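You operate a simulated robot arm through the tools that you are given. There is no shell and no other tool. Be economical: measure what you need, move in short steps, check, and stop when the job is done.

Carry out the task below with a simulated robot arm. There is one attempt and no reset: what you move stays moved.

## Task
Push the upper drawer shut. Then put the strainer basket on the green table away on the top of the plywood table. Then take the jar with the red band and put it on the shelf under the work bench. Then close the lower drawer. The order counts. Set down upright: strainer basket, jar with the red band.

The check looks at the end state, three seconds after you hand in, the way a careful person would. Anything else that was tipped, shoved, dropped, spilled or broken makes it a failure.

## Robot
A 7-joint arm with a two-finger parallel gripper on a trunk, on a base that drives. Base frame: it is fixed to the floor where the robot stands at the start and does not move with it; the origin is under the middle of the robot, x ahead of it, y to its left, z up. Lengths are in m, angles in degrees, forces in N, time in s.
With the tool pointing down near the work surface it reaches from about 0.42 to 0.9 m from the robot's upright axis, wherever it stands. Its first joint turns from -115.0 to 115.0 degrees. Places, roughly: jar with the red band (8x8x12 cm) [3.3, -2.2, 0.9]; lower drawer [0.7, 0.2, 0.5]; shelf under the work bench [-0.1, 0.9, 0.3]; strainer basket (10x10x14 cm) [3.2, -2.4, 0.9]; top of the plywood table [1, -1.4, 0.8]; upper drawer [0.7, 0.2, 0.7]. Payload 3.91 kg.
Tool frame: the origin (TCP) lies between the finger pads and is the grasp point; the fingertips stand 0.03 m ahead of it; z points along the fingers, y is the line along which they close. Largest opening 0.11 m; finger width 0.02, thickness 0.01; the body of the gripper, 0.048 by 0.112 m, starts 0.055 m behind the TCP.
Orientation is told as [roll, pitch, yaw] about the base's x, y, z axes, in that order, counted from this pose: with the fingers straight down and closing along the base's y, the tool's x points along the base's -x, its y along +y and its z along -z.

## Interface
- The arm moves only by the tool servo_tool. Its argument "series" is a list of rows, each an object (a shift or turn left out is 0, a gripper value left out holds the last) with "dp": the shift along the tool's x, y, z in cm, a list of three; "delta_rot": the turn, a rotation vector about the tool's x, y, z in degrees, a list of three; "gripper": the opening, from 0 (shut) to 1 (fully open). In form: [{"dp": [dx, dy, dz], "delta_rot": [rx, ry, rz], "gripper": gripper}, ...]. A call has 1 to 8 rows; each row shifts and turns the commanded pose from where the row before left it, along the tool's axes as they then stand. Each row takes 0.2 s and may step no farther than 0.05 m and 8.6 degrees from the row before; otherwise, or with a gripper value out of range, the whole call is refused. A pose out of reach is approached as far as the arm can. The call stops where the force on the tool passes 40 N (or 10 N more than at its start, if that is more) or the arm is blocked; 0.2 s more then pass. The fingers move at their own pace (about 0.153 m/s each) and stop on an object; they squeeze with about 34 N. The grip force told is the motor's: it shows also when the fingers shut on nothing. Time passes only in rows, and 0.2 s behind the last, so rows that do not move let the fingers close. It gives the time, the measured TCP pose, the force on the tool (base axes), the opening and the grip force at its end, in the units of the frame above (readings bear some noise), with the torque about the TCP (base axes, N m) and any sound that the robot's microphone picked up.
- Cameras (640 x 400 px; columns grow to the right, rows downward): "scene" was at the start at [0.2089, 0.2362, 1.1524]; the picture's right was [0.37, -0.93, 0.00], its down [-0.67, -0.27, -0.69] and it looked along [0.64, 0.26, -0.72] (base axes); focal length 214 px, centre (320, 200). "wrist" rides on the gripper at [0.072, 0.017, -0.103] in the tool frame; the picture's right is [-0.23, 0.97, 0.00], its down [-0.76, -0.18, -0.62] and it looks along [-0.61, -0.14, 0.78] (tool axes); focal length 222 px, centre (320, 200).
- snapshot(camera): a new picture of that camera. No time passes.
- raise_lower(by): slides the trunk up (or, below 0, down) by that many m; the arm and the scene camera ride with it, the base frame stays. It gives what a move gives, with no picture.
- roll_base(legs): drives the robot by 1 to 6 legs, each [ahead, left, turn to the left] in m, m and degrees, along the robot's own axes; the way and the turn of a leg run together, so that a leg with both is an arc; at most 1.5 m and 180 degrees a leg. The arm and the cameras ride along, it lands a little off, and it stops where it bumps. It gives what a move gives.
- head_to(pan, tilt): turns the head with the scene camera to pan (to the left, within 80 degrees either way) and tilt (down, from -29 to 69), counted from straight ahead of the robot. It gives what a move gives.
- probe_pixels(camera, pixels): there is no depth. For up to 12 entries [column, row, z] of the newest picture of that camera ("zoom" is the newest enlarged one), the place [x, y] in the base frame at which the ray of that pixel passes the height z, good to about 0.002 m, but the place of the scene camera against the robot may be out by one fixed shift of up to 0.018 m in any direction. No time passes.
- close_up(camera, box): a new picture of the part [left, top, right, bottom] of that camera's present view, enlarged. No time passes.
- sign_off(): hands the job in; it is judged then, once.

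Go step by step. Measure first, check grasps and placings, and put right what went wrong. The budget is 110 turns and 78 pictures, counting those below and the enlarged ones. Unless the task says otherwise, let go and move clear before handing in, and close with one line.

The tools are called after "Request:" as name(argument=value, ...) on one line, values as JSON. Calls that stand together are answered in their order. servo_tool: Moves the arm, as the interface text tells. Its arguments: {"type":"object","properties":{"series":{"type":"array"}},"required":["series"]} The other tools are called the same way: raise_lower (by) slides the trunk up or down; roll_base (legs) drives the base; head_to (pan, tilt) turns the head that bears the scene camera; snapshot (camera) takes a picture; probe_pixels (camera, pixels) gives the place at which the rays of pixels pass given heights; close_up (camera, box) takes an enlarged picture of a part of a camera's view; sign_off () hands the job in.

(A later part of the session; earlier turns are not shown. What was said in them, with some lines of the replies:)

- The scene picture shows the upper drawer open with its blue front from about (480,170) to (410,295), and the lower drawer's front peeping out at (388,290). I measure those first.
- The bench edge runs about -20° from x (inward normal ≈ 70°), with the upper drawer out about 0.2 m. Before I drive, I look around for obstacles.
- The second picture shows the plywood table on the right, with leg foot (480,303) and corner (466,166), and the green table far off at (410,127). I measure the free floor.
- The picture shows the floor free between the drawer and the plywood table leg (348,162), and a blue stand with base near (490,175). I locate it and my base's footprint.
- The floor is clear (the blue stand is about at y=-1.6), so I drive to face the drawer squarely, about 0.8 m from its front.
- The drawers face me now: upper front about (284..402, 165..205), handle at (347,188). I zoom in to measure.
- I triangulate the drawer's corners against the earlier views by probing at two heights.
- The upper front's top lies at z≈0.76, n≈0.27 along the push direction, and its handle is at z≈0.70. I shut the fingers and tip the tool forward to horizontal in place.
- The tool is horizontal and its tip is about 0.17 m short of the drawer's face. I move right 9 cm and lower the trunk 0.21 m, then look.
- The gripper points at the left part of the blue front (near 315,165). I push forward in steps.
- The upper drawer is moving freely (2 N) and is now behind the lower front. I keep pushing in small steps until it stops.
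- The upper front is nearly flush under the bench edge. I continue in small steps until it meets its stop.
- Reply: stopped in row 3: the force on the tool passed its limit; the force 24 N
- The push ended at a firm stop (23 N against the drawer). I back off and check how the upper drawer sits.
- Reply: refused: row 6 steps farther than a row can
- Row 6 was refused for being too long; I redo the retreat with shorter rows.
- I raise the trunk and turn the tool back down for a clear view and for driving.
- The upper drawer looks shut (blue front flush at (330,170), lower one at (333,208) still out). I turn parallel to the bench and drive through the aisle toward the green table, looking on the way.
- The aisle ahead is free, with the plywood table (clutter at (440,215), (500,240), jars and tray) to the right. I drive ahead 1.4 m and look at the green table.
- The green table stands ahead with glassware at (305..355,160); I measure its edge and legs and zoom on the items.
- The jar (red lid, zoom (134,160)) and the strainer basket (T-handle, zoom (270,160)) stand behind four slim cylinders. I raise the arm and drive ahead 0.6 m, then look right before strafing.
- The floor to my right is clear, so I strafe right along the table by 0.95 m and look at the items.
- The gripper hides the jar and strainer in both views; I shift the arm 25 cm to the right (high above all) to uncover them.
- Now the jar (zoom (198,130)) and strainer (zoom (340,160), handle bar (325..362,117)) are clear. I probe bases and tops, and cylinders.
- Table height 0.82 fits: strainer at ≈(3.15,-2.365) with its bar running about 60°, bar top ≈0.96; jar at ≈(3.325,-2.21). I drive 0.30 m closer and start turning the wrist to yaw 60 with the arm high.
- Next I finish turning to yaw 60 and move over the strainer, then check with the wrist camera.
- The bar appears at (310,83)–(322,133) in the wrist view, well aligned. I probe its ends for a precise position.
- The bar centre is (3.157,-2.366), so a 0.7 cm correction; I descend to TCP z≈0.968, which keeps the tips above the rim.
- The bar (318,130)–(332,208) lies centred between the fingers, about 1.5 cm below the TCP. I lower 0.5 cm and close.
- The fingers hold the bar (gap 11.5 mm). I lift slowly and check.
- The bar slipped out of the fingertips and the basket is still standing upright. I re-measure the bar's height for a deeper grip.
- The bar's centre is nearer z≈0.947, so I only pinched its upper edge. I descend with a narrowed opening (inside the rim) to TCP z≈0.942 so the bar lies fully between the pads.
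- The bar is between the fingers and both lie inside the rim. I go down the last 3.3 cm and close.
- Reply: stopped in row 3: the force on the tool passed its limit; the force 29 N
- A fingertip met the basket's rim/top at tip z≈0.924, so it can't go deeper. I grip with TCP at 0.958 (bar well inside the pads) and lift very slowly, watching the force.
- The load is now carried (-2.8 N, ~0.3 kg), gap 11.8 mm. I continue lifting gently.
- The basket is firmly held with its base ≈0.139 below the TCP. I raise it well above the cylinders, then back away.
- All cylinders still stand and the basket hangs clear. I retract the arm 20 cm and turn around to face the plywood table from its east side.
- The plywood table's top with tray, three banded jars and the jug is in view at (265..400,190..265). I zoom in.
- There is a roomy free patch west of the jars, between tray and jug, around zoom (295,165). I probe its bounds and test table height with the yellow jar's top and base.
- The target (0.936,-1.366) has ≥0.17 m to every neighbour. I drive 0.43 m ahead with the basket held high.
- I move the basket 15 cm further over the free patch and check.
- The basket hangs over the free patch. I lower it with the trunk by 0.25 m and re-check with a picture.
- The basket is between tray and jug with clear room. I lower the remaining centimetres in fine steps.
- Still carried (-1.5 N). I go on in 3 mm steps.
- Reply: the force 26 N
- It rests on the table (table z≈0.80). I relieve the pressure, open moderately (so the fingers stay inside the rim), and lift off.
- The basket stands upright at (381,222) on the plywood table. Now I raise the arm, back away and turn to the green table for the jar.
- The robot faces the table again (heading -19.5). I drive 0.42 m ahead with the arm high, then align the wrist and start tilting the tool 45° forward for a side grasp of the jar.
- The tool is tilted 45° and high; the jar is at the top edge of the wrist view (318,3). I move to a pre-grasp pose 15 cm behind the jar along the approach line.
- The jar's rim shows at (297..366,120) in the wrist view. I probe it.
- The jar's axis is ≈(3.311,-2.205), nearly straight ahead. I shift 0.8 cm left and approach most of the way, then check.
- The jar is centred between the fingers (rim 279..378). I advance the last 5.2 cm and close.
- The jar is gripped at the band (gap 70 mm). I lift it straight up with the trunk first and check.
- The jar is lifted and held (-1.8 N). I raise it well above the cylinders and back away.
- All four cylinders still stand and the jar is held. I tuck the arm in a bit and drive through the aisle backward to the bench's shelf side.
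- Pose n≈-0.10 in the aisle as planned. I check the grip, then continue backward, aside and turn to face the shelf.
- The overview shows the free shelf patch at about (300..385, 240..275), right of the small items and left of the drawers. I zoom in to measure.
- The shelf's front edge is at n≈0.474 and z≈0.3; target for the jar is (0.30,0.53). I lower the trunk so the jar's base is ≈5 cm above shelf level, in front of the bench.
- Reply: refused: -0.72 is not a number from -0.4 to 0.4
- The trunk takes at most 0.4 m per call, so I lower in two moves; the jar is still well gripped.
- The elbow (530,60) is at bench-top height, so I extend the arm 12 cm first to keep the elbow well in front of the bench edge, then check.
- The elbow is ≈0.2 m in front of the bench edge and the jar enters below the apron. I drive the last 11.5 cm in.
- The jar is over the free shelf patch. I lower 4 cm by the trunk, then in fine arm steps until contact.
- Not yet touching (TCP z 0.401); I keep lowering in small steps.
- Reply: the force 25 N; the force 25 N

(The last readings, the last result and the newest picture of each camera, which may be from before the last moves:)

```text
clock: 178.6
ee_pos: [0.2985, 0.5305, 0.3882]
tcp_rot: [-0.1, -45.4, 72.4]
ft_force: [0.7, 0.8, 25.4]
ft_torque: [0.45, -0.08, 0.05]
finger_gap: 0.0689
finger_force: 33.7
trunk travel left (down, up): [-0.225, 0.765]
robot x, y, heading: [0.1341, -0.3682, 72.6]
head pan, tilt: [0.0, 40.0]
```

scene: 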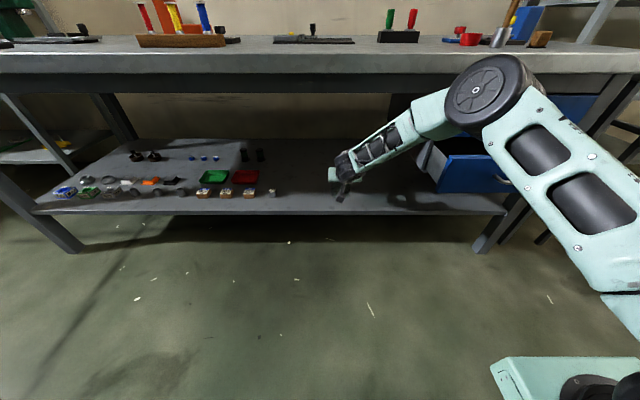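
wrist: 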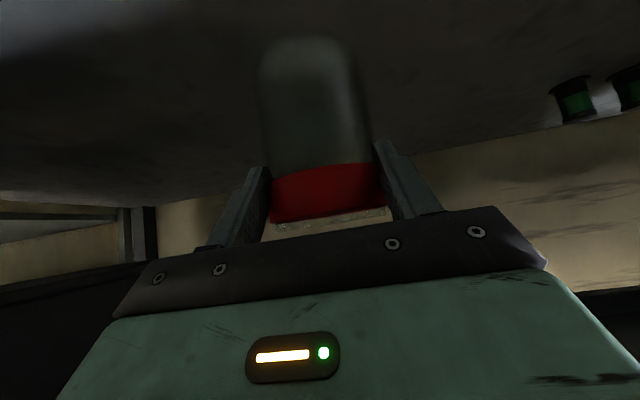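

The jar rests on the shelf (contact near z 0.395). I ease up a little to relieve the pressure, open, and back out along the tool axis.

Request:
servo_tool(series=[{"dp": [-0.2, 0, -0.2]}, {"dp": [-0.1, 0, -0.1]}, {}])

Request:
servo_tool(series=[{"gripper": 0.75}, {"gripper": 1}, {}, {}])

Request:
snapshot(camera="wrist")

```text
clock: 179.4
ee_pos: [0.298, 0.5302, 0.3884]
tcp_rot: [-0.2, -45.1, 72.6]
ft_force: [2.4, 0.9, 4.4]
ft_torque: [0.36, -0.19, -0.11]
finger_gap: 0.0684
finger_force: 34.3
trunk travel left (down, up): [-0.225, 0.765]
robot x, y, heading: [0.1371, -0.3666, 72.4]
head pan, tilt: [0.0, 40.0]
```

```text
clock: 180.4
ee_pos: [0.2983, 0.5298, 0.3901]
tcp_rot: [-0.1, -45.2, 72.4]
ft_force: [0.3, -0.2, 0.5]
ft_torque: [-0.02, 0.01, 0.0]
finger_gap: 0.1102
finger_force: 0.0
trunk travel left (down, up): [-0.225, 0.765]
robot x, y, heading: [0.1356, -0.3672, 72.3]
head pan, tilt: [0.0, 40.0]
```

```text
17 pictures are left
```

wrist: 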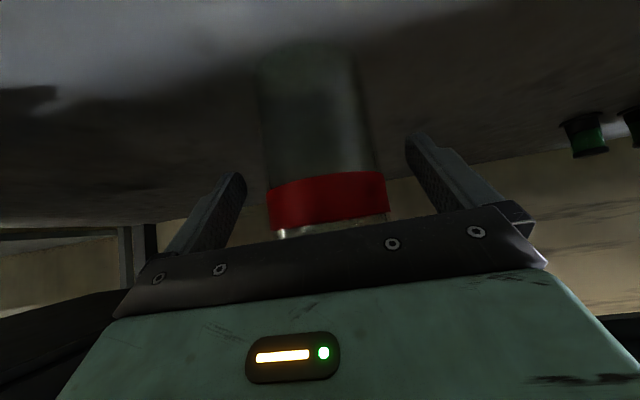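

The jar stands free between the open fingers. I back the base straight out.

Request:
roll_base(legs=[[-0.3, 0, 0]])

Request:
snapshot(camera="wrist")

Request:
snapshot(camera="scene")

```text
clock: 182.4
ee_pos: [0.2098, 0.2469, 0.3893]
tcp_rot: [-0.1, -45.2, 72.2]
ft_force: [0.0, 0.8, 0.0]
ft_torque: [-0.02, 0.0, 0.04]
finger_gap: 0.1099
finger_force: 0.1
trunk travel left (down, up): [-0.225, 0.765]
robot x, y, heading: [0.0501, -0.6506, 71.8]
head pan, tilt: [0.0, 40.0]
```

```text
16 pictures are left
```

wrist: 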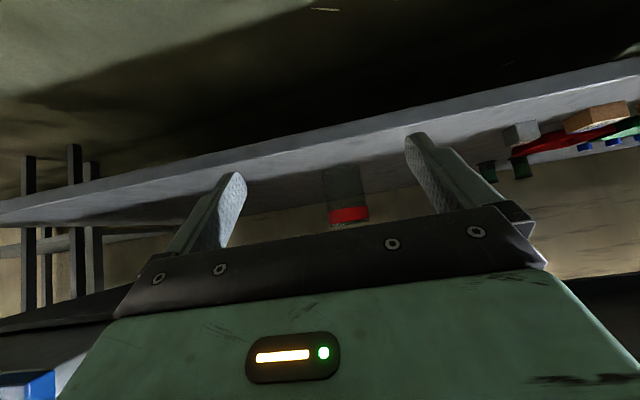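

```text
15 pictures are left
```

scene: 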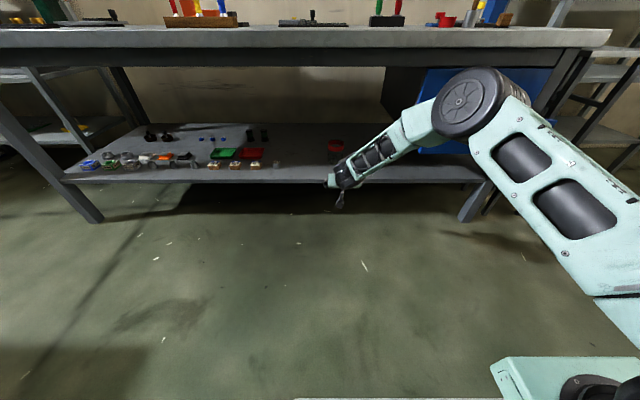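

The jar stands upright on the shelf (scene (335,150)). Now for the lower drawer: I shut the fingers, retract, raise to drawer height, strafe right in front of it and measure.

Request:
servo_tool(series=[{"dp": [2, 0, -2], "gripper": 0}, {"dp": [2.2, 0, -2.2]}, {"dp": [2.2, 0, -2.2]}, {"dp": [2, 0, -2]}])

Request:
raise_lower(by=0.16)

Request:
roll_base(legs=[[-0.05, -0.337, -1.8]])

Request:
head_to(pan=-12, tilt=30)

Request:
snapshot(camera="scene")

```text
clock: 183.4
ee_pos: [0.1749, 0.1345, 0.3888]
tcp_rot: [-0.2, -45.3, 72.3]
ft_force: [-0.1, 0.4, 0.1]
ft_torque: [0.02, -0.02, -0.02]
finger_gap: 0.0
finger_force: 33.7
trunk travel left (down, up): [-0.225, 0.765]
robot x, y, heading: [0.0466, -0.6457, 71.9]
head pan, tilt: [0.0, 40.0]
```

```text
clock: 185.2
ee_pos: [0.1748, 0.1344, 0.5498]
tcp_rot: [-0.1, -45.2, 72.1]
ft_force: [-0.9, 0.1, -0.1]
ft_torque: [0.02, 0.0, 0.02]
finger_gap: 0.0003
finger_force: 34.2
trunk travel left (down, up): [-0.385, 0.605]
robot x, y, heading: [0.05, -0.6487, 72.0]
head pan, tilt: [0.0, 40.0]
```

```text
clock: 187.5
ee_pos: [0.4962, -0.0233, 0.55]
tcp_rot: [0.0, -45.2, 71.1]
ft_force: [-0.3, 0.2, 0.1]
ft_torque: [-0.02, 0.0, 0.01]
finger_gap: 0.0
finger_force: 34.5
trunk travel left (down, up): [-0.385, 0.605]
robot x, y, heading: [0.3521, -0.805, 71.1]
head pan, tilt: [0.0, 40.0]
```

```text
clock: 188.2
ee_pos: [0.4955, -0.0231, 0.5497]
tcp_rot: [-0.1, -45.2, 71.0]
ft_force: [0.8, 0.2, -0.1]
ft_torque: [-0.02, -0.01, -0.01]
finger_gap: 0.0002
finger_force: 34.1
trunk travel left (down, up): [-0.385, 0.605]
robot x, y, heading: [0.3541, -0.8056, 70.7]
head pan, tilt: [-12.0, 30.0]
```

```text
14 pictures are left
```

scene: 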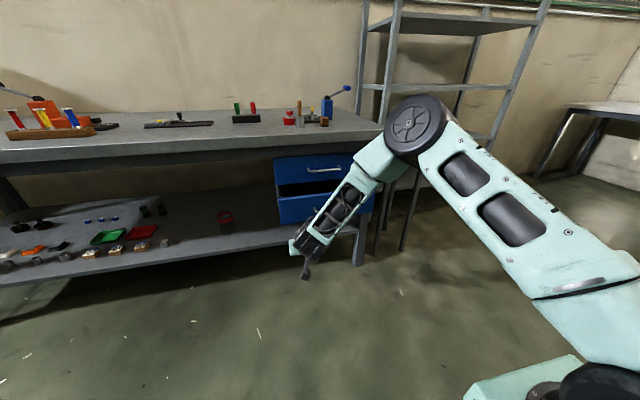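

The upper drawer is flush and the lower front sticks out around (275..370,195..225). I zoom in to measure its heights.

Request:
close_up(camera="scene", box=[260, 140, 400, 230])

Request:
probe_pixels(camera="scene", pixels=[[279, 198, 0.62], [279, 198, 0.58], [281, 224, 0.52], [281, 224, 0.48], [274, 157, 0.76], [276, 185, 0.64]])

```text
4.44 times, centred on (330, 185) of scene
```

zoom: 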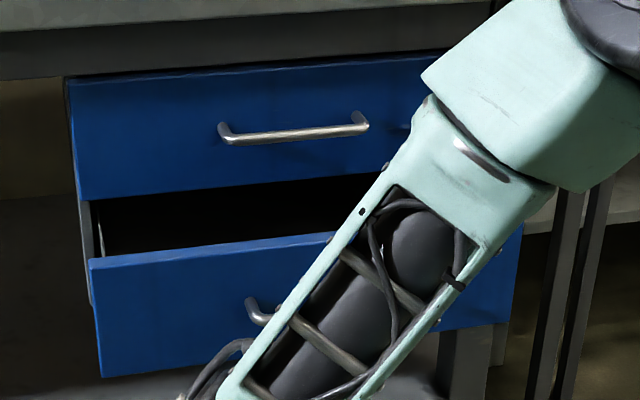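

```text
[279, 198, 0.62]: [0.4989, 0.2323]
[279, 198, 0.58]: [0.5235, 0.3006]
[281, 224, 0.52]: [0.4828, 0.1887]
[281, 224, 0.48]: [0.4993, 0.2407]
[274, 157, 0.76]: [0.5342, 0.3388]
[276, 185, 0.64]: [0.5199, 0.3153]
```

The lower front spans z≈0.50–0.633 at n≈0.365. I set the tip to z≈0.555, 1.5 cm further left of the handle, and drive to just before the front.

Request:
servo_tool(series=[{"dp": [-1, 1.5, -1]}, {"dp": [-0.9, 0, -0.9]}])

Request:
roll_base(legs=[[0.16, 0, 0]])

Request:
close_up(camera="scene", box=[240, 100, 400, 220])

```text
clock: 188.8
ee_pos: [0.4807, -0.0194, 0.5767]
tcp_rot: [-0.1, -45.1, 71.1]
ft_force: [1.3, 1.0, -0.1]
ft_torque: [0.01, 0.01, -0.02]
finger_gap: 0.0
finger_force: 34.1
trunk travel left (down, up): [-0.385, 0.605]
robot x, y, heading: [0.3474, -0.8028, 70.3]
head pan, tilt: [-12.0, 30.0]
```

```text
clock: 190.2
ee_pos: [0.5316, 0.1308, 0.5771]
tcp_rot: [-0.2, -45.1, 71.1]
ft_force: [-0.2, -0.1, 0.1]
ft_torque: [0.02, -0.01, 0.02]
finger_gap: 0.0001
finger_force: 33.4
trunk travel left (down, up): [-0.385, 0.605]
robot x, y, heading: [0.4028, -0.6529, 70.6]
head pan, tilt: [-12.0, 30.0]
```

```text
3.33 times, centred on (320, 160) of scene
```

zoom: 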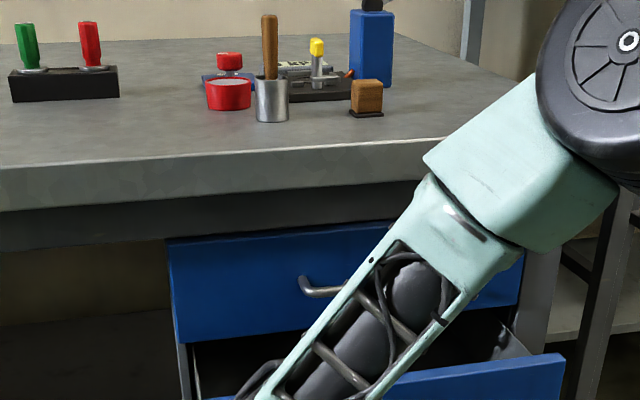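

The tip is about 4 cm before the lower front. I push straight ahead in steps.

Request:
servo_tool(series=[{"dp": [-1.4, 0, 1.4]}, {"dp": [-1.4, 0, 1.4]}, {"dp": [-1.4, 0, 1.4]}, {"dp": [-1.4, 0, 1.4]}, {"dp": [-1.1, 0, 1.1]}, {"dp": [-1.1, 0, 1.1]}])

Request:
servo_tool(series=[{"dp": [-0.7, 0, 0.7]}, {"dp": [-0.7, 0, 0.7]}, {"dp": [-0.6, 0, 0.6]}, {"dp": [-0.6, 0, 0.6]}, {"dp": [-0.6, 0, 0.6]}, {"dp": [-0.6, 0, 0.6]}])

```text
clock: 191.6
ee_pos: [0.5682, 0.2364, 0.5757]
tcp_rot: [-0.1, -45.2, 71.0]
ft_force: [0.1, -2.0, 0.8]
ft_torque: [-0.02, 0.02, -0.01]
finger_gap: 0.0
finger_force: 33.9
trunk travel left (down, up): [-0.385, 0.605]
robot x, y, heading: [0.4015, -0.6551, 70.8]
head pan, tilt: [-12.0, 30.0]
```

```text
clock: 192.7
ee_pos: [0.5782, 0.2687, 0.5751]
tcp_rot: [-0.1, -44.7, 71.0]
ft_force: [-2.5, -8.2, 3.6]
ft_torque: [-0.03, 0.03, 0.07]
finger_gap: 0.0
finger_force: 34.5
trunk travel left (down, up): [-0.385, 0.605]
robot x, y, heading: [0.4053, -0.6564, 70.6]
head pan, tilt: [-12.0, 30.0]
stopped in row 5: the force on the tool passed its limit (the readings are from after the stop); the commanded pose is now the measured one
```

It stopped firmly at n≈0.478, the same as the upper drawer's stop. I back off and check both drawers.

Request:
servo_tool(series=[{"dp": [1.5, 0, -1.5]}, {"dp": [3, 0, -3]}, {"dp": [3, 0, -3]}, {"dp": [3, 0, -3]}])

Request:
roll_base(legs=[[-0.2, 0, 0], [0, 0.45, 0]])

Request:
head_to(pan=-25, tilt=30)

Request:
snapshot(camera="scene")

```text
clock: 193.7
ee_pos: [0.5308, 0.1289, 0.5767]
tcp_rot: [-0.1, -44.8, 71.0]
ft_force: [0.3, 0.3, -0.4]
ft_torque: [0.01, -0.02, -0.02]
finger_gap: 0.0001
finger_force: 33.9
trunk travel left (down, up): [-0.385, 0.605]
robot x, y, heading: [0.3995, -0.6562, 70.6]
head pan, tilt: [-12.0, 30.0]
```

```text
clock: 197.7
ee_pos: [0.0377, 0.0877, 0.5757]
tcp_rot: [-0.2, -44.7, 71.0]
ft_force: [0.3, -0.5, -0.4]
ft_torque: [0.0, 0.02, 0.02]
finger_gap: 0.0
finger_force: 33.7
trunk travel left (down, up): [-0.385, 0.605]
robot x, y, heading: [-0.0936, -0.6966, 71.2]
head pan, tilt: [-12.0, 30.0]
```

```text
clock: 198.4
ee_pos: [0.0381, 0.0882, 0.5748]
tcp_rot: [-0.1, -44.7, 71.0]
ft_force: [0.5, 0.4, 0.9]
ft_torque: [0.01, 0.01, -0.03]
finger_gap: 0.0
finger_force: 33.9
trunk travel left (down, up): [-0.385, 0.605]
robot x, y, heading: [-0.0939, -0.6994, 70.7]
head pan, tilt: [-25.0, 30.0]
```

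```text
11 pictures are left
```

scene: 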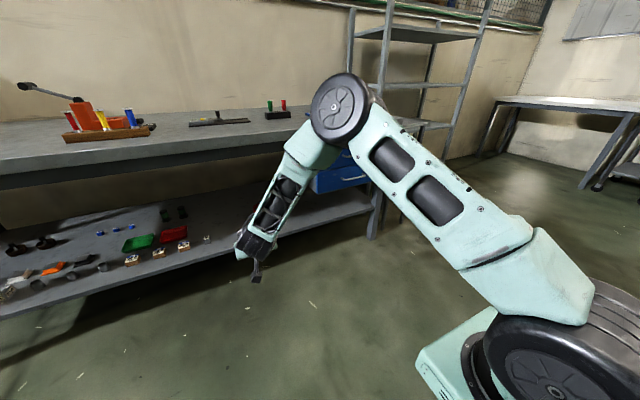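

The arm hides the drawers; I swing it left for a clear view.

Request:
servo_tool(series=[{"dp": [1, 4, -2]}, {"dp": [1, 4, -2]}, {"dp": [0, 5, 0]}, {"dp": [0, 5, 0]}, {"dp": [0, 5, 0]}, {"dp": [0, 5, 0]}, {"dp": [0, 5, 0]}, {"dp": [0, 5, 0]}])

Request:
close_up(camera="scene", box=[180, 90, 420, 250])

```text
clock: 200.2
ee_pos: [-0.3134, 0.1626, 0.5871]
tcp_rot: [-0.5, -44.5, 71.3]
ft_force: [0.5, -0.4, -1.0]
ft_torque: [0.08, -0.04, 0.01]
finger_gap: 0.0
finger_force: 33.9
out of reach, approached as far as the arm can: row 8
trunk travel left (down, up): [-0.385, 0.605]
robot x, y, heading: [-0.09, -0.6941, 70.8]
head pan, tilt: [-25.0, 30.0]
```

```text
2.50 times, centred on (300, 170) of scene
```

zoom: 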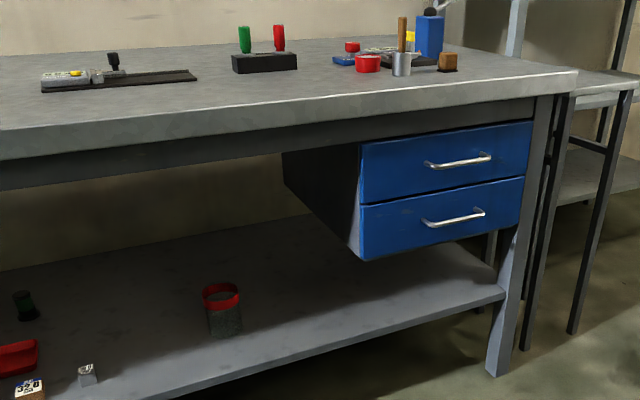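

Both drawers are flush, the jar stands upright on the shelf, zoom (222,308), and the gripper is clear of everything, so I hand in.

Request:
sign_off()

```text
The job is handed in.
```

I did all four steps in the order you gave: the upper drawer is shut, the strainer basket stands upright on the plywood table, the jar with the red band stands upright on the shelf under the work bench, and the lower drawer is closed. On the first lift the basket slipped out of the fingers and stayed upright on the green table; the second grip held.
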